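You operate a simulated robot arm through the tools that you are given. There is no shell and no other tool. Be economical: measure what you need, move in short steps, check, and stop when the job is done.

Carry out the task below with a simulated two-armed robot. There is one attempt and no reset: what you move stays moved.

## Task
Put one of the bran bags from the bran bay in the blue tote. Take the grey tin and put it on the sieving table. Fetch the cream tub and set it on top of the red tin. Put the folded grain sack on the deck of the cart. Take the purple pail and put it on the shelf under the bagging bench. Put the black cup on the white tag. Push the funnel lid shut. The order is free. Set down upright: purple pail.

Only the result counts: the job must be done as asked and must still hold three seconds after the hand-in. Knocking over, shifting, dropping, spilling or breaking anything else fails it. A push-on lid holds only when it is set on centred and level and pressed home; a screw cap is set on level and turned clockwise until tight.

## Robot
Two 6-joint arms with two-finger parallel grippers on one trunk, on a base that drives. Base frame: it is fixed to the floor where the robot stands at the start and does not move with it; the origin is under the middle of the robot, x ahead of it, y to its left, z up. Units: mm, degrees, N and s.
The left shoulder is at the start at [60, 187, 1197], the right one opposite. Places, roughly: black cup (6x6x6 cm) [-3500, 1200, 900]; blue tote (44x25x16 cm) [-2500, -700, 700]; bran bag [500, 250, 1000]; cream tub (6x8x4 cm) [-2200, -3000, 800]; deck of the cart [200, -2100, 700]; folded grain sack [-2250, -3250, 250]; funnel lid [400, -6700, 800]; grey tin [0, -2250, 750]; purple pail (17x15x24 cm) [-2400, -3200, 900]; red tin [-2500, -2500, 750]; shelf under the bagging bench [-2400, -3200, 300]; sieving table [400, 700, 800]; white tag [-3500, 1000, 750]. Payload 1.57 kg a hand.
The TCP of each hand is the grasp point between the finger pads, 30 mm short of the fingertips. In the tool frame z runs along the fingers and y along their closing line. The gripper opens to 110 mm. The fingers are 24 mm wide and 12 mm thick; the gripper's body (48 by 112 mm) begins 78 mm behind the TCP.
Orientation is that of the tool frame in the base frame, as [roll, pitch, yaw] about the fixed x, y, z axes, in that order (R = Rz(yaw) Ry(pitch) Rx(roll)). With the fingers straight down and closing along the base's y, the tool's x points along the base's -x, its y along +y and its z along -z.

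## Interface
- The arms move only by the tool move_arm. It takes "left_moves", "right_moves" or both (then of equal length, played together; a hand with none holds still); each is a list of rows, each an object of numbers (a shift or turn left out is 0, a gripper value left out holds the last): "rx", "ry", "rz": the turn, a rotation vector about the tool's x, y, z in units of 8 degrees (1.0 is 8 degrees); "dx", "dy", "dz": the shift along the tool's x, y, z in units of 50 mm (1.0 is 50 mm); "hand": the gripper command, from -1 (fully open) to 1 (shut), values between in proportion. In form: [{"rx": .., "ry": .., "rz": .., "dx": .., "dy": .., "dz": .., "hand": ..}, ...]. A call has 1 to 12 rows; each row shifts and turns the commanded pose from where the row before left it, along the tool's axes as they then stand. A call with a number of a shift or a turn outside -1 to 1 is refused whole. A row lasts 0.2 s, in which the tool goes at most 50 mm and 8.6 degrees; a call with a longer step from one row to the next is refused whole, and so is a gripper value outside its range. Where a pose cannot be reached the arm comes as near as it can. A force on the tool above 40 N (or 10 N above the force at the start of the call, whichever is more), or a blocked arm, ends the call early, and 0.2 s more pass. The fingers move at their own pace (about 153 mm/s each) and stop on an object; they squeeze with about 23 N. The grip force told is the motor's: it shows also when the fingers shut on nothing. Time passes only in rows, and 0.2 s behind the last, so rows that do not move let the fingers close. The reply holds the time, the measured pose of the TCP, the force on the tool along the base axes, the opening and the grip force, in the units named above and with some noise, with the torque about the TCP (base axes, N m) and any sound that the robot's microphone picked up.
- Cameras (640 x 400 px; columns grow to the right, rows downward): "scene" is now at [0.3, 49.2, 1739.5]; the picture's right is [0.62, -0.78, 0.00], its down [-0.59, -0.47, -0.66] and it looks along [0.52, 0.41, -0.75] (base axes); focal length 278 px, centre (320, 200). "left" rides on the left gripper at [70, -16, -141] in its tool frame; the picture's right is [0.23, 0.97, 0.00], its down [-0.85, 0.20, -0.48] and it looks along [-0.47, 0.11, 0.88] (tool axes); focal length 222 px, centre (320, 200). "right" rides on the right gripper at [70, 16, -141] in its tool frame; the picture's right is [-0.23, 0.97, 0.00], its down [-0.86, -0.20, -0.48] and it looks along [-0.47, -0.11, 0.88] (tool axes); focal length 222 px, centre (320, 200). There is no depth. A picture from a camera that has moved, and an enlarged one, comes with that camera's place and axes in the base frame and with its lens.
- get_image(camera): a new picture of that camera. The clock stands still meanwhile.
- slide_trunk(by): slides the trunk up (or, below 0, down) by that many mm; the arms and the scene camera ride with it, the base frame stays. It gives what a move gives, with no picture.
- drive_base(legs): drives the robot by 1 to 6 legs, each [ahead, left, turn to the left] in mm, mm and degrees, along the robot's own axes; the way and the turn of a leg run together, so that a leg with both is an arc; at most 1500 mm and 180 degrees a leg. The arms and the cameras ride along, it lands a little off, and it stops where it bumps. It gives what a move gives.
- aim_head(pan, tilt): turns the head with the scene camera to pan (to the left, within 86 degrees either way) and tilt (down, from -29 to 69), counted from straight ahead of the robot. It gives what a move gives.
- enlarge(camera, box): a new picture of the part [left, top, right, bottom] of that camera's present view, enlarged. The clock stands still meanwhile.
- finish_job(): hands the job in; it is judged then, once.

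Go step by step. Nothing tells you exact positions but the pictures and the camera data: compare them with the known pose of the tool, close in by small moves and look again before you grip or let go. The budget is 196 turns and 184 pictures, counting those below and the enlarged ones. Unless the task says otherwise, let go and move clear before handing in, and close with one line.

The tools are called by a JSON object that holds its "fn" and its "kwargs". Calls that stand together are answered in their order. move_arm: Moves the arms, as the interface text tells. Its arguments: {"type":"object","properties":{"left_moves":{"type":"array","items":{"type":"object","properties":{"rx":{"type":"number"},"ry":{"type":"number"},"rz":{"type":"number"},"dx":{"type":"number"},"dy":{"type":"number"},"dz":{"type":"number"},"hand":{"type":"number"}}}},"right_moves":{"type":"array","items":{"type":"object","properties":{"rx":{"type":"number"},"ry":{"type":"number"},"rz":{"type":"number"},"dx":{"type":"number"},"dy":{"type":"number"},"dz":{"type":"number"},"hand":{"type":"number"}}}}},"required":[]} The other tools are called the same way: slide_trunk (by) slides the trunk up or down; drive_base (legs) drives the base; aim_head (pan, tilt) turns the head that bears the scene camera; get_image (camera) takes a picture; enlarge (camera, box) takes an enlarged picture of a part of a camera's view; finish_job () hands the job in.

At the start:

```text
time_s: 0.0
left_ee_pos: [337.3, 449.9, 1204.3]
left_tool_rot: [179.9, 0.1, -180.0]
left_contact_force: [-0.4, 0.0, 0.8]
left_moment: [0.01, 0.03, 0.01]
left_gripper_width: 109.8
left_finger_force: 0.1
right_ee_pos: [281.8, 23.3, 1228.8]
right_tool_rot: [-179.9, 0.1, 179.9]
right_contact_force: [1.2, 0.7, -0.1]
right_moment: [-0.01, 0.03, 0.03]
right_gripper_width: 110.0
right_finger_force: 0.0
trunk travel left (down, up): [-825.0, 165.0]
robot x, y, heading: [0.5, 1.0, 0.1]
head pan, tilt: [38.4, 48.6]
```

scene: 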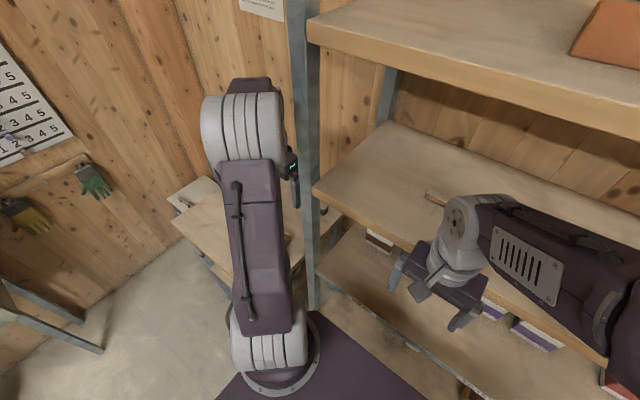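
right: 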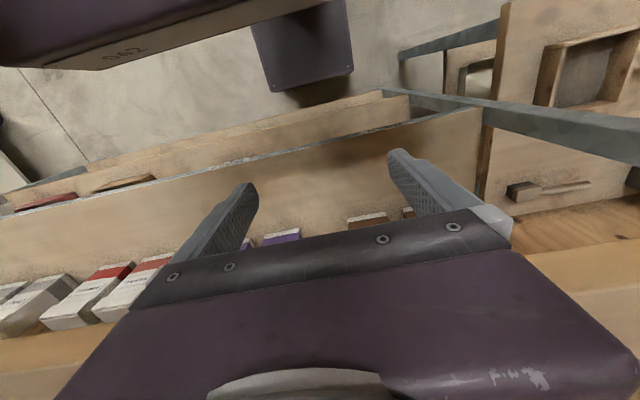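
left: 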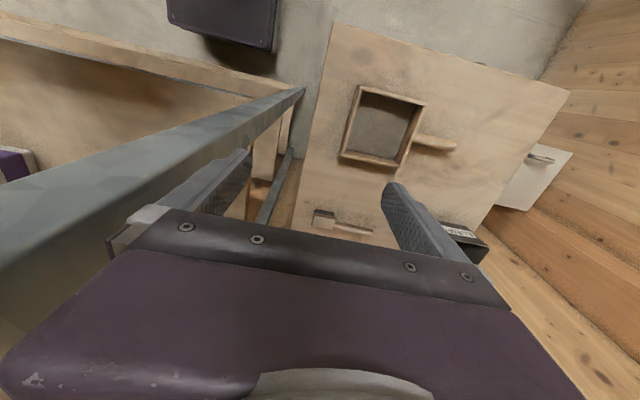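

I see a shelf rack ahead of the robot and a sieving table to its left; I'll look around with the head first.

{"fn": "aim_head", "kwargs": {"pan": 0, "tilt": 35}}

{"fn": "get_image", "kwargs": {"camera": "scene"}}

{"fn": "aim_head", "kwargs": {"pan": -80, "tilt": 30}}

{"fn": "get_image", "kwargs": {"camera": "scene"}}

{"fn": "aim_head", "kwargs": {"pan": 80, "tilt": 30}}

{"fn": "get_image", "kwargs": {"camera": "scene"}}

```text
time_s: 1.1
left_ee_pos: [335.2, 450.1, 1203.3]
left_tool_rot: [180.0, 0.0, -179.9]
left_contact_force: [0.5, 0.5, -0.1]
left_moment: [-0.01, 0.03, 0.01]
left_gripper_width: 110.0
left_finger_force: 0.0
right_ee_pos: [279.9, 22.7, 1229.6]
right_tool_rot: [-179.9, -0.1, -180.0]
right_contact_force: [-0.1, 0.2, 0.0]
right_moment: [-0.01, 0.0, -0.02]
right_gripper_width: 109.9
right_finger_force: 0.0
trunk travel left (down, up): [-825.0, 165.0]
robot x, y, heading: [-2.9, 0.1, -0.0]
head pan, tilt: [0.0, 35.0]
```

```text
180 pictures are left
camera scene: at [26.9, 0.7, 1759.3], right [0.0, -1.0, 0.0], down [-0.57, 0.0, -0.82], along [0.82, 0.0, -0.57], focal length 278 px, centre (320, 200)
```

scene: 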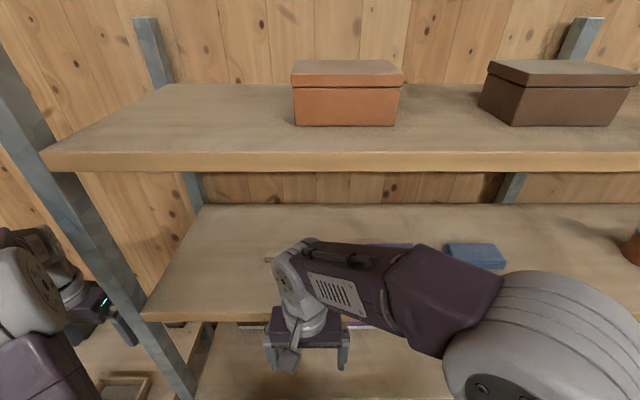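

```text
time_s: 2.6
left_ee_pos: [336.6, 451.3, 1203.9]
left_tool_rot: [-180.0, 0.1, 180.0]
left_contact_force: [0.5, -0.2, -0.3]
left_moment: [0.03, 0.03, 0.03]
left_gripper_width: 110.1
left_finger_force: 0.0
right_ee_pos: [280.4, 22.3, 1228.7]
right_tool_rot: [180.0, 0.0, 179.9]
right_contact_force: [0.8, -0.1, 0.4]
right_moment: [-0.01, 0.03, -0.02]
right_gripper_width: 110.3
right_finger_force: 0.1
trunk travel left (down, up): [-825.0, 165.0]
robot x, y, heading: [-1.2, 2.8, 0.1]
head pan, tilt: [-80.0, 30.0]
```

```text
179 pictures are left
camera scene: at [-45.2, -88.5, 1767.1], right [-0.98, -0.17, 0.0], down [-0.09, 0.49, -0.87], along [0.15, -0.85, -0.5], focal length 278 px, centre (320, 200)
```

scene: 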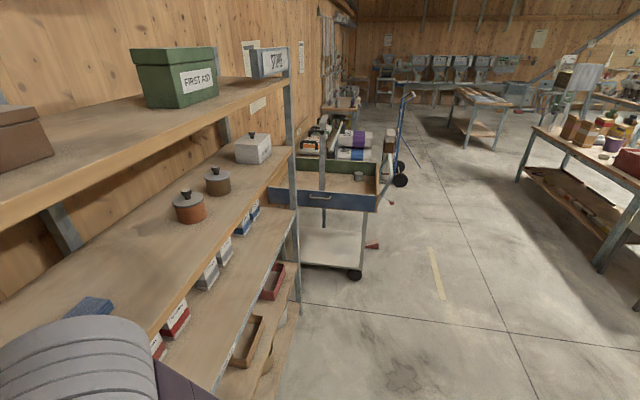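

```text
time_s: 5.0
left_ee_pos: [336.4, 450.6, 1205.2]
left_tool_rot: [-180.0, 0.0, -179.9]
left_contact_force: [-0.4, -0.3, 0.3]
left_moment: [0.01, 0.0, 0.02]
left_gripper_width: 110.3
left_finger_force: 0.1
right_ee_pos: [279.9, 22.6, 1230.0]
right_tool_rot: [179.9, 0.0, 180.0]
right_contact_force: [-0.8, -0.2, -0.1]
right_moment: [-0.01, 0.04, 0.05]
right_gripper_width: 109.9
right_finger_force: 0.1
trunk travel left (down, up): [-825.0, 165.0]
robot x, y, heading: [0.0, -0.9, -0.1]
head pan, tilt: [80.0, 30.0]
```

```text
178 pictures are left
camera scene: at [-45.3, 89.6, 1767.1], right [0.98, -0.17, 0.0], down [-0.09, -0.49, -0.87], along [0.15, 0.85, -0.5], focal length 278 px, centre (320, 200)
```

scene: 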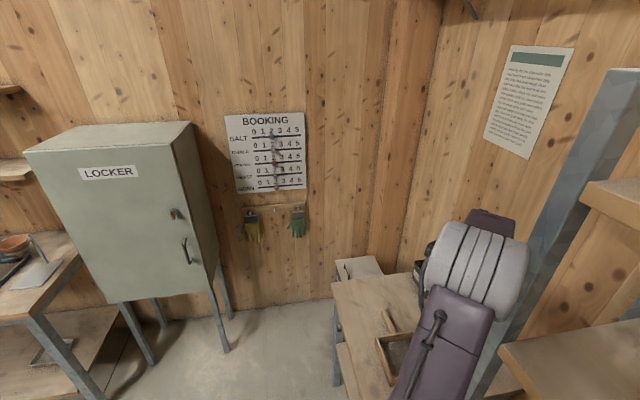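

The shelves are too near to read; I'll back off 700 mm and look at the rack from the front.

{"fn": "drive_base", "kwargs": {"legs": [[-700, 0, 0]]}}

{"fn": "aim_head", "kwargs": {"pan": 5, "tilt": 38}}

{"fn": "get_image", "kwargs": {"camera": "scene"}}

```text
time_s: 8.9
left_ee_pos: [-368.1, 450.5, 1204.6]
left_tool_rot: [-180.0, 0.0, -180.0]
left_contact_force: [-0.5, -0.8, 0.4]
left_moment: [0.02, 0.01, 0.0]
left_gripper_width: 110.0
left_finger_force: 0.0
right_ee_pos: [-423.5, 22.7, 1229.4]
right_tool_rot: [180.0, -0.1, 179.9]
right_contact_force: [0.8, 0.1, 0.1]
right_moment: [0.0, 0.01, 0.0]
right_gripper_width: 110.1
right_finger_force: 0.0
trunk travel left (down, up): [-825.0, 165.0]
robot x, y, heading: [-701.6, 0.0, 0.0]
head pan, tilt: [80.0, 30.0]
```

```text
time_s: 10.4
left_ee_pos: [-368.1, 449.7, 1204.5]
left_tool_rot: [-180.0, 0.0, 180.0]
left_contact_force: [-0.5, 0.2, 0.9]
left_moment: [0.05, 0.0, 0.02]
left_gripper_width: 110.0
left_finger_force: 0.2
right_ee_pos: [-425.6, 23.4, 1229.7]
right_tool_rot: [180.0, 0.0, 180.0]
right_contact_force: [0.3, 0.0, 0.5]
right_moment: [0.01, 0.0, -0.01]
right_gripper_width: 110.1
right_finger_force: 0.1
trunk travel left (down, up): [-825.0, 165.0]
robot x, y, heading: [-707.8, -2.2, -0.3]
head pan, tilt: [5.0, 38.0]
```

```text
177 pictures are left
camera scene: at [-681.3, 8.3, 1754.7], right [0.09, -1.0, 0.0], down [-0.61, -0.05, -0.79], along [0.79, 0.07, -0.62], focal length 278 px, centre (320, 200)
```

scene: 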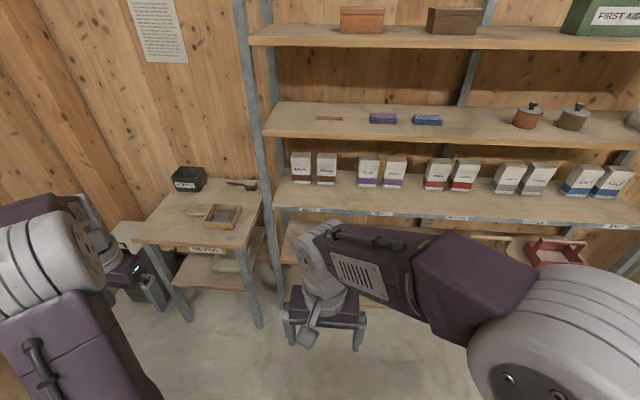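

The bags stand in labelled bays in the middle shelf; I enlarge to read the labels.

{"fn": "enlarge", "kwargs": {"camera": "scene", "box": [260, 90, 480, 227]}}

{"fn": "enlarge", "kwargs": {"camera": "scene", "box": [120, 150, 280, 270]}}

```text
2.91 times, centred on (370, 158) of scene
camera zoom: at [-681.3, 8.3, 1754.7], right [0.09, -1.0, 0.0], down [-0.61, -0.05, -0.79], along [0.79, 0.07, -0.62], focal length 810 px, centre (174, 321)
```

zoom: 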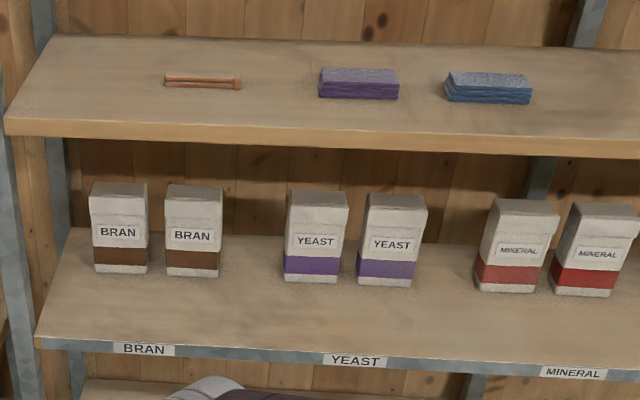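

```text
3.33 times, centred on (200, 210) of scene
camera zoom: at [-681.3, 8.3, 1754.7], right [0.09, -1.0, 0.0], down [-0.61, -0.05, -0.79], along [0.79, 0.07, -0.62], focal length 928 px, centre (720, 167)
```

zoom: 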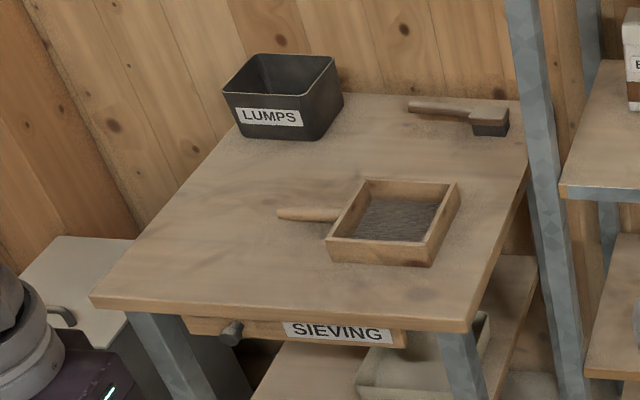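

I see two BRAN bags at the left end of the middle shelf. I turn the left tool to point forward and lower the trunk, then look again for triangulation.

{"fn": "move_arm", "kwargs": {"left_moves": [{"ry": -1}, {"ry": -1}, {"ry": -1}, {"ry": -1}, {"ry": -1}, {"ry": -1}, {"ry": -1}, {"ry": -1}, {"ry": -1}, {"ry": -1}, {"ry": -1}, {"ry": -0.25}]}}

{"fn": "slide_trunk", "kwargs": {"by": -400}}

{"fn": "aim_head", "kwargs": {"pan": 5, "tilt": 20}}

{"fn": "get_image", "kwargs": {"camera": "scene"}}

```text
time_s: 13.0
left_ee_pos: [-366.2, 478.8, 1226.9]
left_tool_rot: [-58.4, 89.9, -58.5]
left_contact_force: [0.7, -0.3, 0.0]
left_moment: [0.01, 0.01, 0.02]
left_gripper_width: 110.3
left_finger_force: 0.1
left hand out of reach, approached as far as the arm can: row 10, 11, 12
right_ee_pos: [-425.7, 22.3, 1230.1]
right_tool_rot: [-179.9, 0.0, -180.0]
right_contact_force: [-0.4, 0.0, 0.2]
right_moment: [-0.02, -0.02, 0.0]
right_gripper_width: 110.0
right_finger_force: 0.0
trunk travel left (down, up): [-825.0, 165.0]
robot x, y, heading: [-708.0, -0.3, 0.0]
head pan, tilt: [5.0, 38.0]
```

```text
time_s: 16.8
left_ee_pos: [-366.6, 478.8, 826.9]
left_tool_rot: [-109.9, 89.9, -110.2]
left_contact_force: [0.5, -0.6, -0.7]
left_moment: [-0.01, 0.01, -0.01]
left_gripper_width: 109.7
left_finger_force: 0.1
right_ee_pos: [-426.2, 23.5, 829.1]
right_tool_rot: [-180.0, 0.0, 179.9]
right_contact_force: [0.5, -0.5, 0.2]
right_moment: [-0.01, -0.02, -0.01]
right_gripper_width: 110.0
right_finger_force: 0.2
trunk travel left (down, up): [-425.0, 565.0]
robot x, y, heading: [-704.2, 1.3, 0.2]
head pan, tilt: [5.0, 38.0]
```

```text
time_s: 17.6
left_ee_pos: [-365.8, 477.8, 827.1]
left_tool_rot: [-111.2, 89.9, -111.2]
left_contact_force: [0.0, -0.9, 0.5]
left_moment: [0.0, 0.02, 0.03]
left_gripper_width: 110.3
left_finger_force: 0.0
right_ee_pos: [-426.1, 22.9, 828.5]
right_tool_rot: [179.9, 0.0, -179.9]
right_contact_force: [-0.2, 0.0, 0.1]
right_moment: [0.0, 0.0, -0.02]
right_gripper_width: 110.1
right_finger_force: 0.1
trunk travel left (down, up): [-425.0, 565.0]
robot x, y, heading: [-705.3, 4.4, -0.1]
head pan, tilt: [5.0, 20.0]
```

```text
174 pictures are left
camera scene: at [-674.4, 8.7, 1383.1], right [0.09, -1.0, 0.0], down [-0.34, -0.03, -0.94], along [0.94, 0.08, -0.34], focal length 278 px, centre (320, 200)
```

scene: 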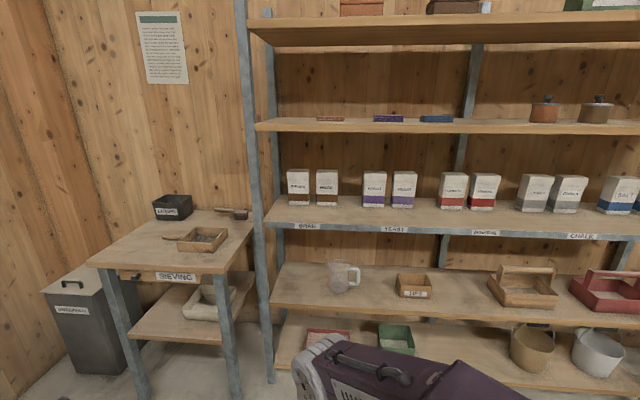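

Good horizontal view. I enlarge the bran bags for triangulation.

{"fn": "enlarge", "kwargs": {"camera": "scene", "box": [240, 110, 400, 240]}}

```text
3.08 times, centred on (320, 175) of scene
camera zoom: at [-674.4, 8.7, 1383.1], right [0.09, -1.0, 0.0], down [-0.34, -0.03, -0.94], along [0.94, 0.08, -0.34], focal length 857 px, centre (320, 277)
```

zoom: 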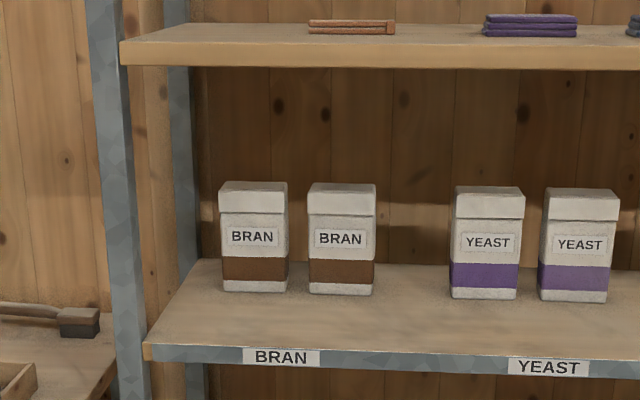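

Bran bags are ~90 mm wide, left one's front at about [525, 214], shelf top z≈918. I move the left hand forward/inward and tilt it ~30° down.

{"fn": "move_arm", "kwargs": {"left_moves": [{"dz": 0.8, "dy": -0.5}, {"dz": 0.8, "dy": -0.6}, {"dz": 0.8, "dy": -0.6}, {"dz": 0.4, "dy": -0.8}, {"dz": 0.4, "dy": -0.8}, {"dy": -1}, {"dy": -1}, {"ry": 1}, {"ry": 1}, {"ry": 1}, {"ry": 1}]}}

{"fn": "get_image", "kwargs": {"camera": "left"}}

```text
time_s: 20.0
left_ee_pos: [-170.6, 280.2, 910.2]
left_tool_rot: [-179.9, 58.0, 180.0]
left_contact_force: [-0.7, -1.1, -0.3]
left_moment: [0.0, -0.03, 0.01]
left_gripper_width: 109.9
left_finger_force: 0.1
left hand out of reach, approached as far as the arm can: row 1, 2, 3, 4, 5, 6, 7
right_ee_pos: [-424.9, 22.6, 829.5]
right_tool_rot: [180.0, 0.0, -180.0]
right_contact_force: [0.5, 0.7, 0.0]
right_moment: [0.03, -0.01, -0.05]
right_gripper_width: 110.0
right_finger_force: 0.0
trunk travel left (down, up): [-425.0, 565.0]
robot x, y, heading: [-706.8, 1.5, 0.1]
head pan, tilt: [5.0, 20.0]
```

```text
172 pictures are left
camera left: at [-325.8, 265.9, 925.7], right [-0.12, 0.97, -0.19], down [0.05, 0.2, 0.98], along [0.99, 0.11, -0.07], focal length 222 px, centre (320, 200)
```

left: 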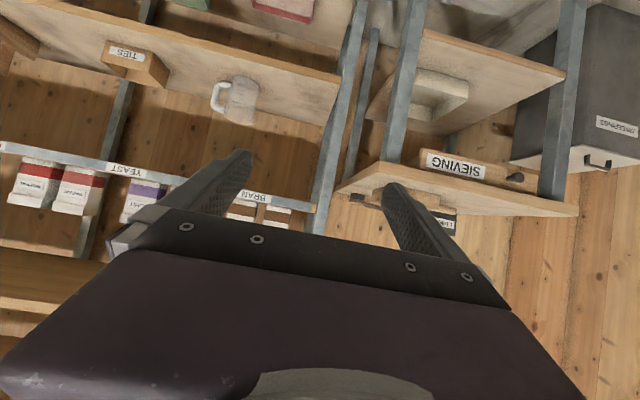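

The hand reaches the 32°-down pose. Raise the trunk to bag height and drive nearer, then look.

{"fn": "slide_trunk", "kwargs": {"by": 140}}

{"fn": "drive_base", "kwargs": {"legs": [[0, -66, 0], [470, 0, 0]]}}

{"fn": "aim_head", "kwargs": {"pan": 20, "tilt": 35}}

{"fn": "get_image", "kwargs": {"camera": "scene"}}

{"fn": "get_image", "kwargs": {"camera": "left"}}

```text
time_s: 21.7
left_ee_pos: [-169.4, 279.9, 1050.1]
left_tool_rot: [-179.8, 57.9, -179.9]
left_contact_force: [-0.1, -0.4, -0.3]
left_moment: [0.0, -0.01, -0.01]
left_gripper_width: 110.0
left_finger_force: 0.0
right_ee_pos: [-425.1, 22.4, 969.0]
right_tool_rot: [180.0, 0.0, 180.0]
right_contact_force: [0.9, -0.4, -0.1]
right_moment: [-0.02, 0.01, 0.04]
right_gripper_width: 109.8
right_finger_force: 0.0
trunk travel left (down, up): [-565.0, 425.0]
robot x, y, heading: [-705.6, -0.3, -0.0]
head pan, tilt: [5.0, 20.0]
```

```text
time_s: 25.1
left_ee_pos: [298.0, 214.0, 1048.9]
left_tool_rot: [-179.7, 57.9, -179.9]
left_contact_force: [0.6, 0.7, -0.2]
left_moment: [-0.03, 0.02, 0.0]
left_gripper_width: 110.0
left_finger_force: 0.0
right_ee_pos: [42.5, -43.7, 968.6]
right_tool_rot: [-180.0, 0.1, 179.9]
right_contact_force: [-0.3, 0.7, 0.5]
right_moment: [0.02, 0.06, -0.01]
right_gripper_width: 110.2
right_finger_force: 0.1
trunk travel left (down, up): [-565.0, 425.0]
robot x, y, heading: [-237.9, -67.5, -0.1]
head pan, tilt: [5.0, 20.0]
```

```text
time_s: 25.9
left_ee_pos: [297.2, 214.4, 1049.5]
left_tool_rot: [-179.7, 57.9, 179.9]
left_contact_force: [-0.3, -0.2, 0.1]
left_moment: [-0.02, -0.01, 0.01]
left_gripper_width: 109.9
left_finger_force: 0.1
right_ee_pos: [43.1, -43.2, 969.3]
right_tool_rot: [-179.9, -0.1, -180.0]
right_contact_force: [-0.4, 0.3, 0.0]
right_moment: [0.04, -0.01, 0.03]
right_gripper_width: 109.8
right_finger_force: 0.1
trunk travel left (down, up): [-565.0, 425.0]
robot x, y, heading: [-235.8, -66.8, 0.1]
head pan, tilt: [20.0, 35.0]
```

```text
171 pictures are left
camera scene: at [-215.7, -35.3, 1499.4], right [0.34, -0.94, 0.0], down [-0.54, -0.2, -0.82], along [0.77, 0.28, -0.57], focal length 278 px, centre (320, 200)
```

scene: 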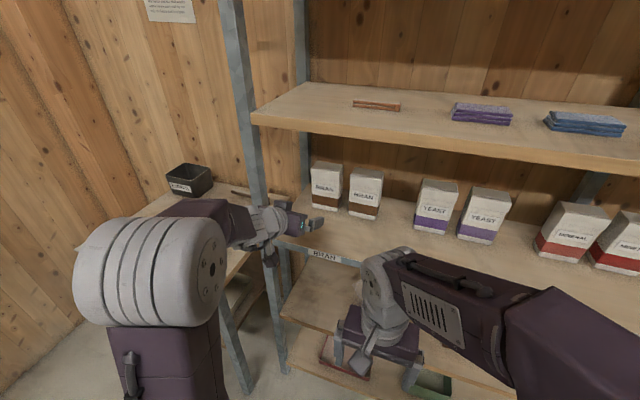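

```text
170 pictures are left
camera left: at [142.8, 199.8, 1065.3], right [-0.12, 0.97, -0.19], down [0.05, 0.2, 0.98], along [0.99, 0.11, -0.07], focal length 222 px, centre (320, 200)
```

left: 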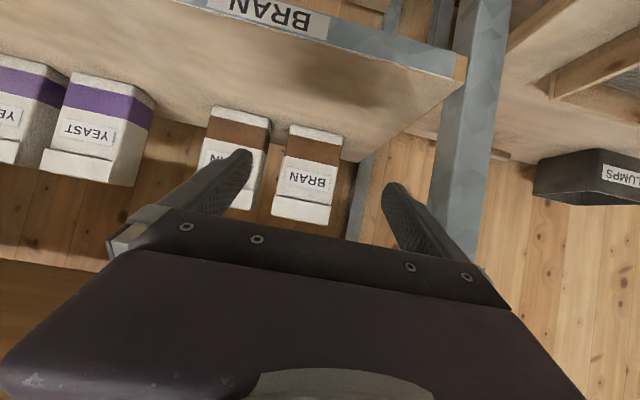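

The bag is right in front. I enlarge the wrist view to measure its width and centre.

{"fn": "enlarge", "kwargs": {"camera": "left", "box": [180, 90, 420, 240]}}

```text
2.67 times, centred on (300, 165) of left
camera zoom: at [142.8, 199.8, 1065.3], right [-0.12, 0.97, -0.19], down [0.05, 0.2, 0.98], along [0.99, 0.11, -0.07], focal length 592 px, centre (373, 293)
```

zoom: 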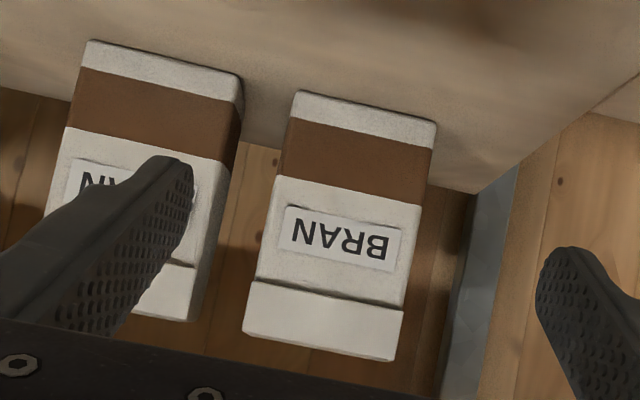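

Bag centre y≈215, width ~95; TCP y=214 is centred. Drive 165 nearer and re-check.

{"fn": "drive_base", "kwargs": {"legs": [[165, 0, 0]]}}

{"fn": "get_image", "kwargs": {"camera": "left"}}

```text
time_s: 27.3
left_ee_pos: [462.8, 212.2, 1049.8]
left_tool_rot: [-179.7, 57.9, 179.9]
left_contact_force: [-0.1, 1.1, 0.0]
left_moment: [0.0, 0.03, 0.0]
left_gripper_width: 110.1
left_finger_force: 0.1
right_ee_pos: [205.4, -44.5, 969.8]
right_tool_rot: [-180.0, 0.0, 179.7]
right_contact_force: [-0.3, 0.0, 0.3]
right_moment: [-0.03, 0.02, 0.01]
right_gripper_width: 110.1
right_finger_force: 0.1
trunk travel left (down, up): [-565.0, 425.0]
robot x, y, heading: [-72.1, -71.2, -0.1]
head pan, tilt: [20.0, 35.0]
```

```text
168 pictures are left
camera left: at [306.9, 198.6, 1065.2], right [-0.12, 0.97, -0.19], down [0.05, 0.2, 0.98], along [0.99, 0.1, -0.07], focal length 222 px, centre (320, 200)
```

left: 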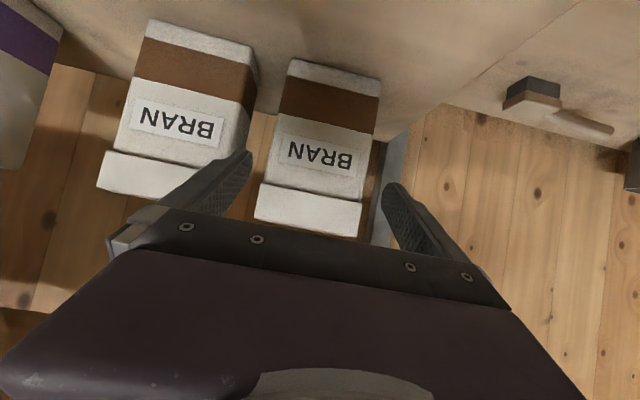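

Refined: bag front x≈509, centre y≈214, top z≈1075. I slide the fingers over the bag.

{"fn": "move_arm", "kwargs": {"left_moves": [{"dz": 0.28, "dx": -0.116, "dy": 0.007}, {"dz": 0.28, "dx": -0.116, "dy": 0.007}, {"dz": 0.28, "dx": -0.116, "dy": 0.007}, {"dz": 0.28, "dx": -0.116, "dy": 0.007}, {"dz": 0.28, "dx": -0.116, "dy": 0.007}]}}

{"fn": "get_image", "kwargs": {"camera": "left"}}

```text
time_s: 28.5
left_ee_pos: [537.2, 214.1, 1036.1]
left_tool_rot: [-179.7, 57.8, 180.0]
left_contact_force: [-0.2, 0.3, -0.8]
left_moment: [-0.01, 0.0, 0.01]
left_gripper_width: 110.0
left_finger_force: 0.1
right_ee_pos: [207.0, -43.9, 969.2]
right_tool_rot: [179.9, 0.0, 179.8]
right_contact_force: [0.5, -0.1, -0.6]
right_moment: [0.01, -0.03, -0.01]
right_gripper_width: 110.1
right_finger_force: 0.0
trunk travel left (down, up): [-565.0, 425.0]
robot x, y, heading: [-70.1, -63.0, -0.2]
head pan, tilt: [20.0, 35.0]
```

```text
167 pictures are left
camera left: at [381.8, 200.5, 1051.9], right [-0.12, 0.97, -0.2], down [0.05, 0.2, 0.98], along [0.99, 0.1, -0.07], focal length 222 px, centre (320, 200)
```

left: 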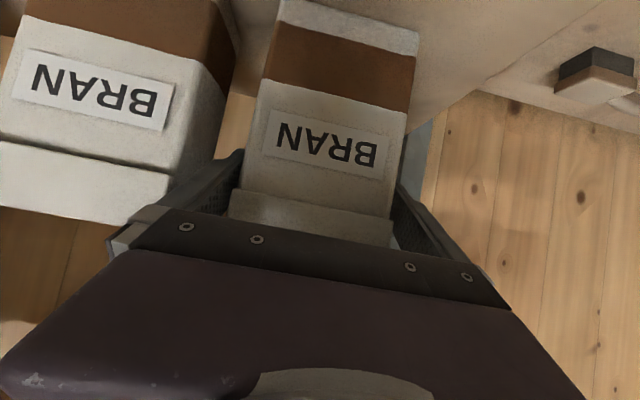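

The fingers straddle the bag with no contact. Close, then lift a little.

{"fn": "move_arm", "kwargs": {"left_moves": [{"hand": 1}, {"hand": 1}, {"hand": 1}, {"hand": 1}]}}

```text
time_s: 29.5
left_ee_pos: [536.9, 214.4, 1036.3]
left_tool_rot: [-179.7, 57.9, 180.0]
left_contact_force: [-0.8, 0.3, 0.3]
left_moment: [0.13, -0.05, 0.0]
left_gripper_width: 100.2
left_finger_force: 22.8
right_ee_pos: [206.1, -44.3, 970.7]
right_tool_rot: [-180.0, 0.0, 179.8]
right_contact_force: [0.7, 0.7, 0.3]
right_moment: [-0.01, -0.01, 0.02]
right_gripper_width: 110.2
right_finger_force: 0.1
trunk travel left (down, up): [-565.0, 425.0]
robot x, y, heading: [-73.3, -64.7, -0.2]
head pan, tilt: [20.0, 35.0]
```

Gripped at 100 mm. Lift by 50 with the trunk and back out.

{"fn": "slide_trunk", "kwargs": {"by": 50}}

{"fn": "drive_base", "kwargs": {"legs": [[-700, 0, 0]]}}

{"fn": "get_image", "kwargs": {"camera": "left"}}

```text
time_s: 30.4
left_ee_pos: [537.4, 214.9, 1085.9]
left_tool_rot: [-179.6, 57.7, 179.8]
left_contact_force: [1.2, 0.2, -2.3]
left_moment: [0.0, -0.03, 0.0]
left_gripper_width: 100.0
left_finger_force: 22.9
right_ee_pos: [205.5, -44.5, 1019.7]
right_tool_rot: [180.0, -0.1, 179.7]
right_contact_force: [-0.2, -0.2, -0.2]
right_moment: [0.0, -0.02, 0.02]
right_gripper_width: 110.1
right_finger_force: 0.1
trunk travel left (down, up): [-615.0, 375.0]
robot x, y, heading: [-74.1, -64.4, -0.3]
head pan, tilt: [20.0, 35.0]
```

```text
time_s: 34.2
left_ee_pos: [-157.0, 217.1, 1086.4]
left_tool_rot: [-179.7, 58.0, -179.8]
left_contact_force: [0.3, 0.4, -1.5]
left_moment: [-0.01, 0.0, -0.05]
left_gripper_width: 99.6
left_finger_force: 22.6
right_ee_pos: [-486.6, -42.9, 1020.3]
right_tool_rot: [180.0, 0.0, -179.9]
right_contact_force: [-0.4, 0.0, -0.2]
right_moment: [-0.03, -0.01, 0.03]
right_gripper_width: 110.0
right_finger_force: 0.1
trunk travel left (down, up): [-615.0, 375.0]
robot x, y, heading: [-770.6, -66.2, -0.2]
head pan, tilt: [20.0, 35.0]
```

```text
166 pictures are left
camera left: at [-312.6, 203.4, 1102.1], right [-0.12, 0.97, -0.19], down [0.05, 0.2, 0.98], along [0.99, 0.11, -0.07], focal length 222 px, centre (320, 200)
```

left: 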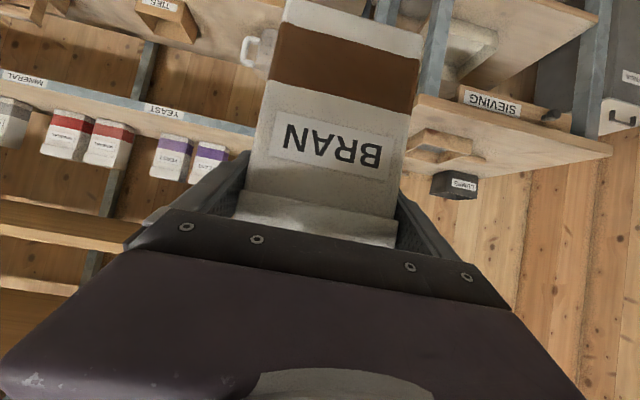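

Bag held. Turn around toward the tote side and look.

{"fn": "drive_base", "kwargs": {"legs": [[0, 0, -160]]}}

{"fn": "aim_head", "kwargs": {"pan": 0, "tilt": 22}}

{"fn": "get_image", "kwargs": {"camera": "scene"}}

{"fn": "aim_head", "kwargs": {"pan": 70, "tilt": 20}}

{"fn": "get_image", "kwargs": {"camera": "scene"}}

{"fn": "aim_head", "kwargs": {"pan": -60, "tilt": 20}}

{"fn": "get_image", "kwargs": {"camera": "scene"}}

```text
time_s: 41.2
left_ee_pos: [-1243.2, -541.7, 1086.3]
left_tool_rot: [-179.6, 57.9, 20.3]
left_contact_force: [0.2, -0.7, -2.0]
left_moment: [0.01, 0.01, 0.03]
left_gripper_width: 99.6
left_finger_force: 22.5
right_ee_pos: [-1022.0, -183.2, 1019.1]
right_tool_rot: [180.0, 0.0, 20.2]
right_contact_force: [0.2, 0.5, -0.6]
right_moment: [-0.02, -0.02, 0.01]
right_gripper_width: 109.6
right_finger_force: 0.1
trunk travel left (down, up): [-615.0, 375.0]
robot x, y, heading: [-768.1, -62.3, -160.2]
head pan, tilt: [20.0, 35.0]
```

```text
time_s: 42.0
left_ee_pos: [-1242.8, -540.2, 1085.3]
left_tool_rot: [-179.7, 58.0, 20.3]
left_contact_force: [0.0, -0.6, -1.8]
left_moment: [-0.01, -0.04, -0.02]
left_gripper_width: 99.9
left_finger_force: 23.5
right_ee_pos: [-1023.1, -183.5, 1019.9]
right_tool_rot: [-179.9, 0.1, 20.3]
right_contact_force: [0.6, -0.7, -0.4]
right_moment: [-0.02, 0.0, -0.04]
right_gripper_width: 110.0
right_finger_force: 0.1
trunk travel left (down, up): [-615.0, 375.0]
robot x, y, heading: [-769.0, -66.5, -160.2]
head pan, tilt: [0.0, 22.0]
```

```text
165 pictures are left
camera scene: at [-799.3, -76.6, 1569.8], right [-0.35, 0.94, 0.0], down [0.35, 0.13, -0.93], along [-0.87, -0.32, -0.38], focal length 278 px, centre (320, 200)
```

scene: 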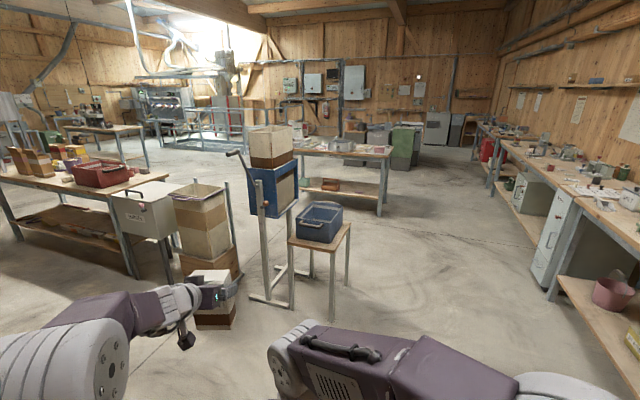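

```text
time_s: 43.4
left_ee_pos: [-1243.6, -540.9, 1086.6]
left_tool_rot: [-179.7, 57.8, 20.4]
left_contact_force: [0.1, -0.1, -1.6]
left_moment: [0.01, -0.04, -0.02]
left_gripper_width: 99.8
left_finger_force: 23.0
right_ee_pos: [-1023.0, -183.1, 1020.7]
right_tool_rot: [-180.0, 0.0, 20.1]
right_contact_force: [-0.3, -0.3, -0.7]
right_moment: [-0.03, 0.0, 0.04]
right_gripper_width: 109.7
right_finger_force: 0.1
trunk travel left (down, up): [-615.0, 375.0]
robot x, y, heading: [-769.6, -65.9, -159.8]
head pan, tilt: [70.0, 20.0]
```

```text
164 pictures are left
camera scene: at [-712.1, -137.6, 1573.1], right [-1.0, 0.0, 0.0], down [0.0, 0.34, -0.94], along [0.0, -0.94, -0.34], focal length 278 px, centre (320, 200)
```

scene: 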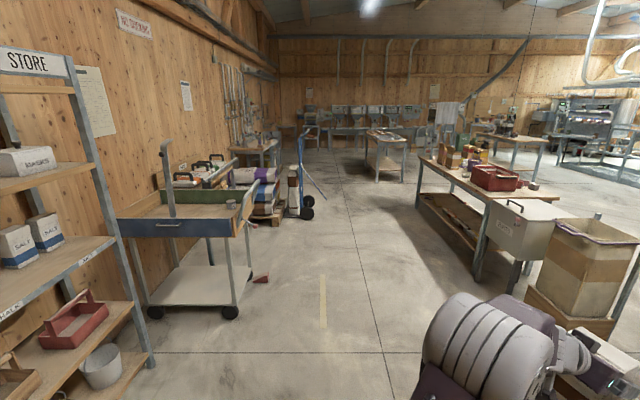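

```text
time_s: 45.5
left_ee_pos: [-1241.8, -541.5, 1086.3]
left_tool_rot: [-179.7, 57.8, 20.2]
left_contact_force: [0.1, 0.3, -3.1]
left_moment: [0.0, 0.01, -0.01]
left_gripper_width: 99.9
left_finger_force: 22.8
right_ee_pos: [-1023.8, -183.5, 1019.6]
right_tool_rot: [-180.0, -0.1, 20.3]
right_contact_force: [0.6, 0.5, -0.3]
right_moment: [-0.02, 0.01, 0.0]
right_gripper_width: 110.1
right_finger_force: 0.0
trunk travel left (down, up): [-615.0, 375.0]
robot x, y, heading: [-764.9, -64.5, -160.0]
head pan, tilt: [-60.0, 20.0]
```

```text
163 pictures are left
camera scene: at [-783.8, 15.1, 1573.2], right [0.64, 0.77, 0.0], down [0.26, -0.22, -0.94], along [-0.72, 0.6, -0.34], focal length 278 px, centre (320, 200)
```

scene: 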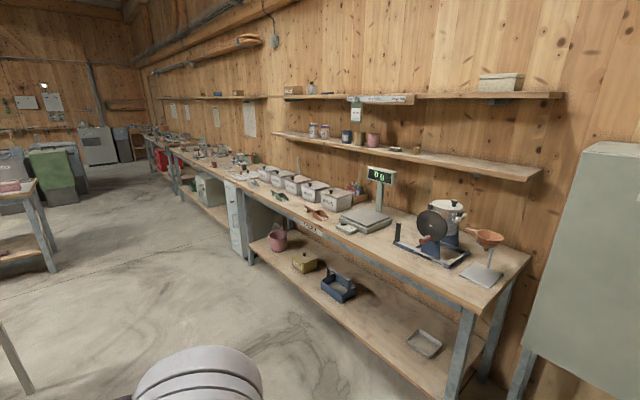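

I see a blue container on a stool ahead near (-2430,-640). I enlarge to check it.

{"fn": "aim_head", "kwargs": {"pan": 0, "tilt": 22}}

{"fn": "enlarge", "kwargs": {"camera": "scene", "box": [170, 110, 390, 330]}}

{"fn": "enlarge", "kwargs": {"camera": "scene", "box": [0, 120, 160, 220]}}

```text
time_s: 46.8
left_ee_pos: [-1243.0, -540.3, 1086.2]
left_tool_rot: [-179.7, 57.9, 20.2]
left_contact_force: [0.8, 0.0, -0.3]
left_moment: [-0.01, -0.02, -0.02]
left_gripper_width: 99.9
left_finger_force: 23.3
right_ee_pos: [-1022.9, -183.2, 1019.0]
right_tool_rot: [180.0, 0.0, 20.1]
right_contact_force: [-0.3, 0.4, -0.3]
right_moment: [-0.04, -0.01, -0.01]
right_gripper_width: 110.1
right_finger_force: 0.1
trunk travel left (down, up): [-615.0, 375.0]
robot x, y, heading: [-763.3, -63.5, -159.9]
head pan, tilt: [0.0, 22.0]
```

```text
1.82 times, centred on (280, 220) of scene
camera zoom: at [-799.4, -76.4, 1569.9], right [-0.34, 0.94, 0.0], down [0.35, 0.13, -0.93], along [-0.87, -0.32, -0.37], focal length 506 px, centre (393, 164)
```

zoom: 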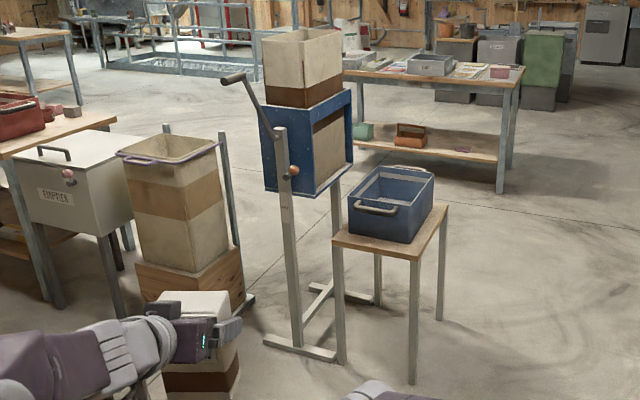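

```text
4.00 times, centred on (80, 170) of scene
camera zoom: at [-799.4, -76.4, 1569.9], right [-0.34, 0.94, 0.0], down [0.35, 0.13, -0.93], along [-0.87, -0.32, -0.37], focal length 1114 px, centre (1280, 320)
```

zoom: 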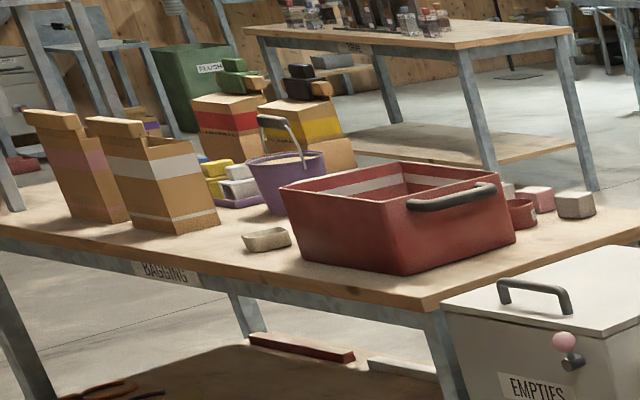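

The tote's rim is at z≈728, spanning about x −2385…−2790, y −840…−585, with its short end facing us. I turn to heading 180, lower the hand relative to the shoulder, then approach.

{"fn": "drive_base", "kwargs": {"legs": [[0, 0, -20], [900, 369, 0]]}}

{"fn": "move_arm", "kwargs": {"left_moves": [{"dz": 0.424, "dx": 0.678}, {"dz": 0.424, "dx": 0.678}, {"dz": 0.424, "dx": 0.678}, {"dz": 0.424, "dx": 0.678}]}}

{"fn": "aim_head", "kwargs": {"pan": 15, "tilt": 38}}

{"fn": "get_image", "kwargs": {"camera": "scene"}}

```text
time_s: 53.0
left_ee_pos: [-2270.0, -730.7, 1085.9]
left_tool_rot: [-179.7, 57.9, 0.9]
left_contact_force: [-0.9, -0.7, -2.2]
left_moment: [0.01, -0.01, -0.03]
left_gripper_width: 100.1
left_finger_force: 23.3
right_ee_pos: [-1943.5, -465.4, 1019.8]
right_tool_rot: [-180.0, 0.0, 0.8]
right_contact_force: [0.5, -0.1, -0.6]
right_moment: [0.0, 0.01, 0.01]
right_gripper_width: 110.1
right_finger_force: 0.0
trunk travel left (down, up): [-615.0, 375.0]
robot x, y, heading: [-1663.3, -440.4, -179.4]
head pan, tilt: [0.0, 22.0]
```

```text
time_s: 54.0
left_ee_pos: [-2271.3, -730.3, 924.9]
left_tool_rot: [-179.7, 57.9, 1.0]
left_contact_force: [-0.6, 0.3, -2.9]
left_moment: [-0.02, -0.01, 0.03]
left_gripper_width: 99.7
left_finger_force: 22.9
right_ee_pos: [-1944.4, -466.7, 1019.6]
right_tool_rot: [-180.0, -0.1, 0.8]
right_contact_force: [-0.1, 0.0, 0.6]
right_moment: [0.05, -0.04, 0.01]
right_gripper_width: 110.1
right_finger_force: 0.0
trunk travel left (down, up): [-615.0, 375.0]
robot x, y, heading: [-1661.7, -438.0, -179.1]
head pan, tilt: [0.0, 22.0]
```

```text
time_s: 54.8
left_ee_pos: [-2270.9, -729.6, 925.6]
left_tool_rot: [-179.7, 57.9, 0.9]
left_contact_force: [0.4, 0.2, -1.8]
left_moment: [-0.01, -0.08, 0.04]
left_gripper_width: 100.0
left_finger_force: 23.1
right_ee_pos: [-1943.5, -466.1, 1019.2]
right_tool_rot: [-180.0, 0.1, 0.8]
right_contact_force: [-0.5, 0.0, 1.1]
right_moment: [0.01, -0.02, -0.04]
right_gripper_width: 110.1
right_finger_force: 0.1
trunk travel left (down, up): [-615.0, 375.0]
robot x, y, heading: [-1663.9, -435.2, -179.2]
head pan, tilt: [15.0, 38.0]
```

```text
160 pictures are left
camera scene: at [-1688.1, -461.5, 1544.8], right [-0.27, 0.96, 0.0], down [0.59, 0.17, -0.79], along [-0.76, -0.21, -0.62], focal length 278 px, centre (320, 200)
```

scene: 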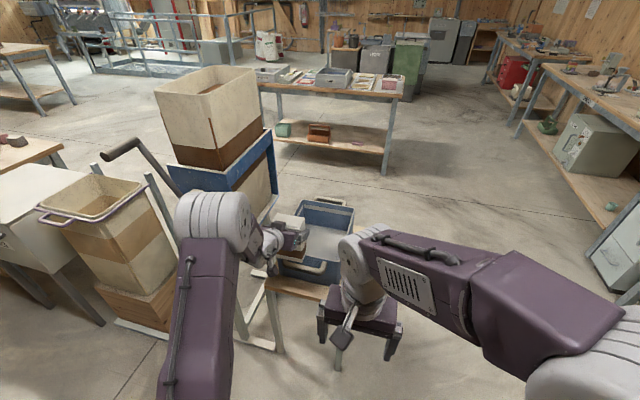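

The hand is lined up toward the tote. I check with the wrist camera for the tote's rim.

{"fn": "get_image", "kwargs": {"camera": "left"}}

{"fn": "enlarge", "kwargs": {"camera": "scene", "box": [230, 180, 400, 320]}}

```text
159 pictures are left
camera left: at [-2112.9, -710.0, 942.1], right [0.13, -0.97, -0.19], down [-0.05, -0.2, 0.98], along [-0.99, -0.12, -0.07], focal length 222 px, centre (320, 200)
```

left: 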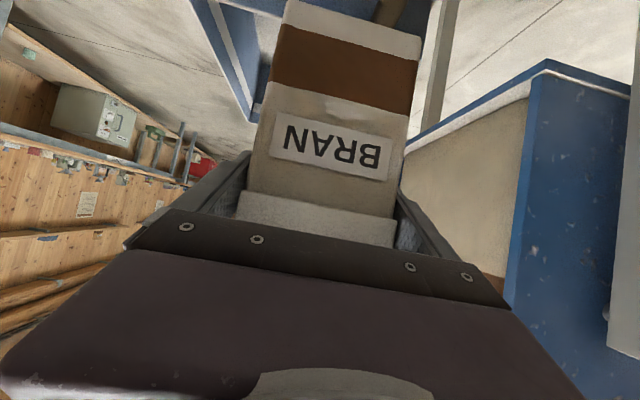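

```text
2.86 times, centred on (315, 250) of scene
camera zoom: at [-1688.1, -461.5, 1544.8], right [-0.27, 0.96, 0.0], down [0.59, 0.17, -0.79], along [-0.76, -0.21, -0.62], focal length 795 px, centre (334, 57)
```

zoom: 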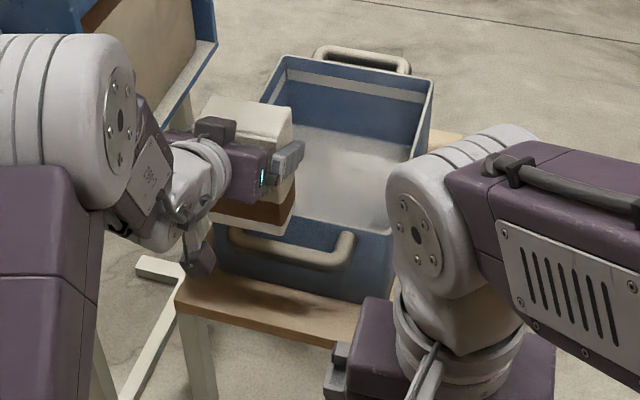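

The tote interior is centred at about (−2513,−702). I lift the right hand out of the way, then drive the bag over the tote.

{"fn": "move_arm", "kwargs": {"right_moves": [{"dz": -0.8, "dy": -0.6}, {"dz": -0.8, "dy": -0.6}, {"dz": -0.8, "dy": -0.6}, {"dz": -0.8, "dy": -0.6}]}}

{"fn": "drive_base", "kwargs": {"legs": [[314, -26, 0]]}}

{"fn": "aim_head", "kwargs": {"pan": 20, "tilt": 55}}

{"fn": "get_image", "kwargs": {"camera": "scene"}}

{"fn": "get_image", "kwargs": {"camera": "left"}}

```text
time_s: 55.8
left_ee_pos: [-2269.6, -729.5, 926.7]
left_tool_rot: [-179.7, 58.0, 0.9]
left_contact_force: [-0.3, -1.0, -1.9]
left_moment: [0.04, -0.02, 0.0]
left_gripper_width: 100.0
left_finger_force: 23.3
right_ee_pos: [-1943.1, -346.1, 1179.9]
right_tool_rot: [-180.0, 0.1, 0.8]
right_contact_force: [0.5, -0.7, 0.7]
right_moment: [0.0, -0.02, 0.03]
right_gripper_width: 109.9
right_finger_force: 0.1
trunk travel left (down, up): [-615.0, 375.0]
robot x, y, heading: [-1665.0, -445.4, -179.1]
head pan, tilt: [15.0, 38.0]
```

```text
time_s: 57.9
left_ee_pos: [-2586.4, -709.5, 925.4]
left_tool_rot: [-179.7, 57.8, 1.1]
left_contact_force: [0.4, 0.0, -1.4]
left_moment: [-0.02, -0.03, 0.01]
left_gripper_width: 99.7
left_finger_force: 23.2
right_ee_pos: [-2260.3, -326.5, 1180.1]
right_tool_rot: [179.9, 0.0, 1.0]
right_contact_force: [-0.2, -0.9, -0.1]
right_moment: [0.01, 0.01, 0.02]
right_gripper_width: 110.2
right_finger_force: 0.0
trunk travel left (down, up): [-615.0, 375.0]
robot x, y, heading: [-1978.0, -417.1, -179.2]
head pan, tilt: [15.0, 38.0]
```

```text
time_s: 58.7
left_ee_pos: [-2586.1, -709.0, 925.1]
left_tool_rot: [-179.7, 57.8, 1.0]
left_contact_force: [-0.6, -0.3, -1.5]
left_moment: [-0.02, -0.02, -0.03]
left_gripper_width: 99.7
left_finger_force: 23.4
right_ee_pos: [-2259.7, -325.4, 1178.1]
right_tool_rot: [179.9, 0.0, 0.9]
right_contact_force: [0.1, -0.9, -0.6]
right_moment: [0.0, -0.03, 0.01]
right_gripper_width: 109.8
right_finger_force: 0.0
trunk travel left (down, up): [-615.0, 375.0]
robot x, y, heading: [-1977.8, -419.3, -179.4]
head pan, tilt: [20.0, 55.0]
```

```text
157 pictures are left
camera scene: at [-1988.6, -442.6, 1521.1], right [-0.36, 0.93, 0.0], down [0.77, 0.29, -0.57], along [-0.54, -0.2, -0.82], focal length 278 px, centre (320, 200)
```

scene: 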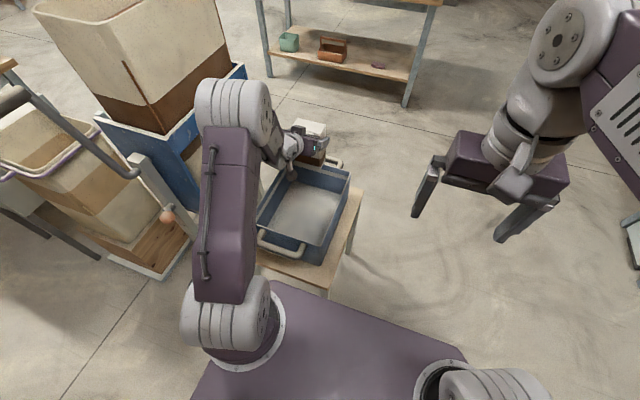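

```text
156 pictures are left
camera left: at [-2428.8, -689.4, 941.7], right [0.13, -0.97, -0.2], down [-0.05, -0.2, 0.98], along [-0.99, -0.12, -0.07], focal length 222 px, centre (320, 200)
```

left: 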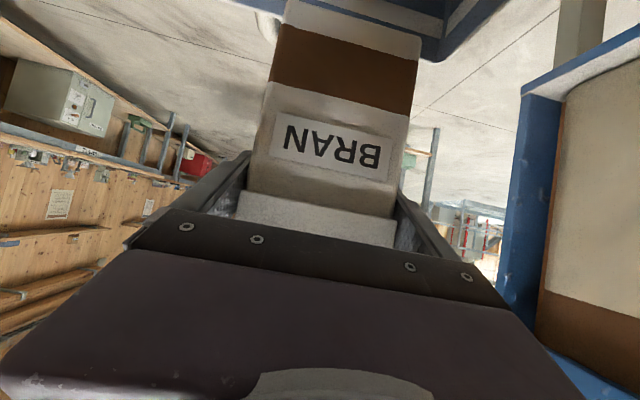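

The bag is above the tote. I pull back 20 mm, lower the trunk 130, and check.

{"fn": "move_arm", "kwargs": {"left_moves": [{"dz": -0.34, "dx": 0.21, "dy": -0.1}]}}

{"fn": "slide_trunk", "kwargs": {"by": -130}}

{"fn": "get_image", "kwargs": {"camera": "scene"}}

{"fn": "get_image", "kwargs": {"camera": "left"}}

```text
time_s: 59.1
left_ee_pos: [-2566.6, -703.0, 927.2]
left_tool_rot: [-179.7, 57.9, 1.0]
left_contact_force: [-0.8, -0.2, -2.0]
left_moment: [0.0, 0.0, -0.03]
left_gripper_width: 99.6
left_finger_force: 23.0
right_ee_pos: [-2260.4, -325.3, 1178.8]
right_tool_rot: [-180.0, 0.1, 0.9]
right_contact_force: [-0.1, -0.1, 0.5]
right_moment: [-0.03, 0.02, 0.0]
right_gripper_width: 109.9
right_finger_force: 0.1
trunk travel left (down, up): [-615.0, 375.0]
robot x, y, heading: [-1981.5, -421.8, -179.3]
head pan, tilt: [20.0, 55.0]
```

```text
time_s: 60.6
left_ee_pos: [-2566.4, -705.0, 796.4]
left_tool_rot: [-179.7, 57.7, 1.0]
left_contact_force: [-0.3, 0.0, -1.6]
left_moment: [0.0, -0.03, -0.03]
left_gripper_width: 99.9
left_finger_force: 22.9
right_ee_pos: [-2259.0, -326.5, 1049.0]
right_tool_rot: [180.0, 0.0, 0.9]
right_contact_force: [-0.7, 0.0, 0.2]
right_moment: [0.01, 0.01, -0.01]
right_gripper_width: 110.2
right_finger_force: 0.0
trunk travel left (down, up): [-485.0, 505.0]
robot x, y, heading: [-1978.2, -417.1, -179.2]
head pan, tilt: [20.0, 55.0]
```

```text
155 pictures are left
camera scene: at [-1988.5, -442.5, 1391.1], right [-0.36, 0.93, 0.0], down [0.77, 0.29, -0.57], along [-0.54, -0.2, -0.82], focal length 278 px, centre (320, 200)
```

scene: 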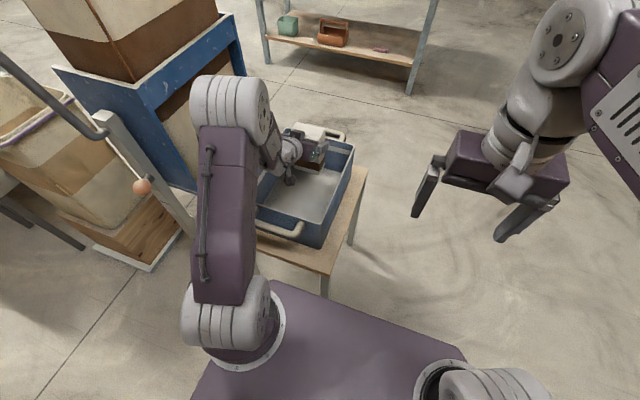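

```text
154 pictures are left
camera left: at [-2408.7, -684.2, 812.6], right [0.13, -0.97, -0.2], down [-0.05, -0.2, 0.98], along [-0.99, -0.12, -0.07], focal length 222 px, centre (320, 200)
```

left: 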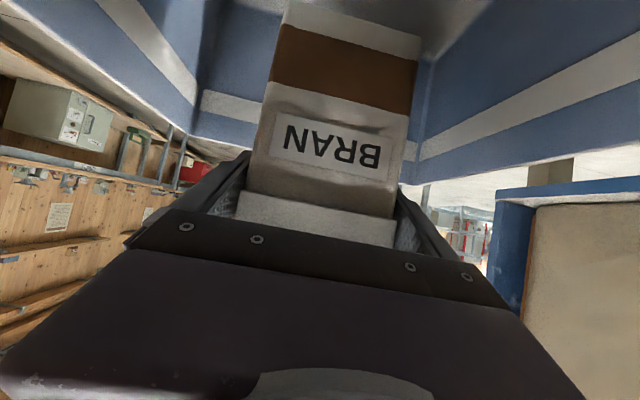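

The bag is between the walls. Lower with the arm in small steps until contact.

{"fn": "move_arm", "kwargs": {"left_moves": [{"dz": 0.21, "dx": 0.34}, {"dz": 0.21, "dx": 0.34}, {"dz": 0.21, "dx": 0.34}, {"dz": 0.1, "dx": 0.17}, {"dz": 0.1, "dx": 0.17}, {"dz": 0.1, "dx": 0.17}]}}

{"fn": "get_image", "kwargs": {"camera": "left"}}

```text
time_s: 62.0
left_ee_pos: [-2579.1, -718.3, 723.3]
left_tool_rot: [-179.0, 58.3, 1.3]
left_contact_force: [2.3, 3.8, 24.2]
left_moment: [-0.36, 0.07, -0.12]
left_gripper_width: 99.5
left_finger_force: 23.0
left hand out of reach, approached as far as the arm can: row 3, 4, 5, 6
right_ee_pos: [-2255.6, -324.4, 1049.9]
right_tool_rot: [179.9, 0.2, 0.9]
right_contact_force: [-0.1, 0.1, 0.3]
right_moment: [0.03, -0.03, -0.03]
right_gripper_width: 110.2
right_finger_force: 0.0
trunk travel left (down, up): [-485.0, 505.0]
robot x, y, heading: [-1979.7, -417.1, -179.6]
head pan, tilt: [20.0, 55.0]
```

```text
153 pictures are left
camera left: at [-2421.5, -698.5, 737.7], right [0.13, -0.97, -0.2], down [-0.04, -0.21, 0.98], along [-0.99, -0.12, -0.07], focal length 222 px, centre (320, 200)
```

left: 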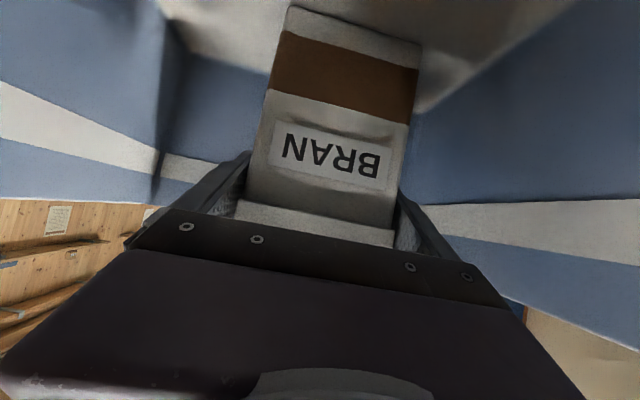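

The bag touches the tote floor (24 N). Open and raise straight up.

{"fn": "move_arm", "kwargs": {"left_moves": [{"hand": -1, "dx": -0.05}, {"hand": -1}, {"hand": -1}]}}

{"fn": "get_image", "kwargs": {"camera": "left"}}

```text
time_s: 62.9
left_ee_pos: [-2579.5, -718.9, 720.3]
left_tool_rot: [-178.8, 57.7, 1.5]
left_contact_force: [-0.1, 1.1, 0.5]
left_moment: [0.02, 0.03, 0.02]
left_gripper_width: 109.9
left_finger_force: 0.1
right_ee_pos: [-2257.9, -325.6, 1048.5]
right_tool_rot: [-179.9, 0.0, 1.0]
right_contact_force: [1.0, -0.4, 0.3]
right_moment: [-0.01, 0.02, 0.01]
right_gripper_width: 109.8
right_finger_force: 0.1
trunk travel left (down, up): [-485.0, 505.0]
robot x, y, heading: [-1977.7, -419.3, -179.1]
head pan, tilt: [20.0, 55.0]
```

```text
152 pictures are left
camera left: at [-2423.7, -700.1, 736.2], right [0.13, -0.97, -0.2], down [-0.05, -0.21, 0.98], along [-0.99, -0.12, -0.08], focal length 222 px, centre (320, 200)
```

left: 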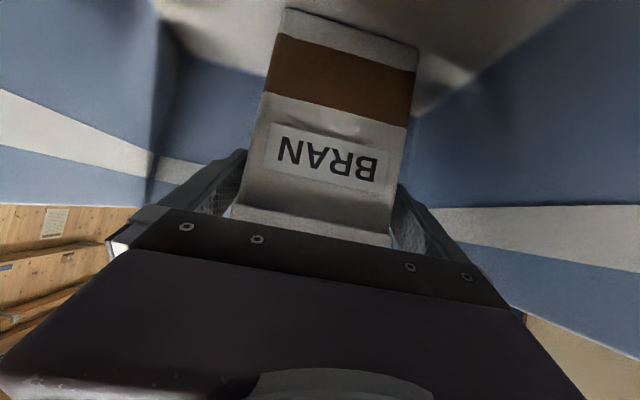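

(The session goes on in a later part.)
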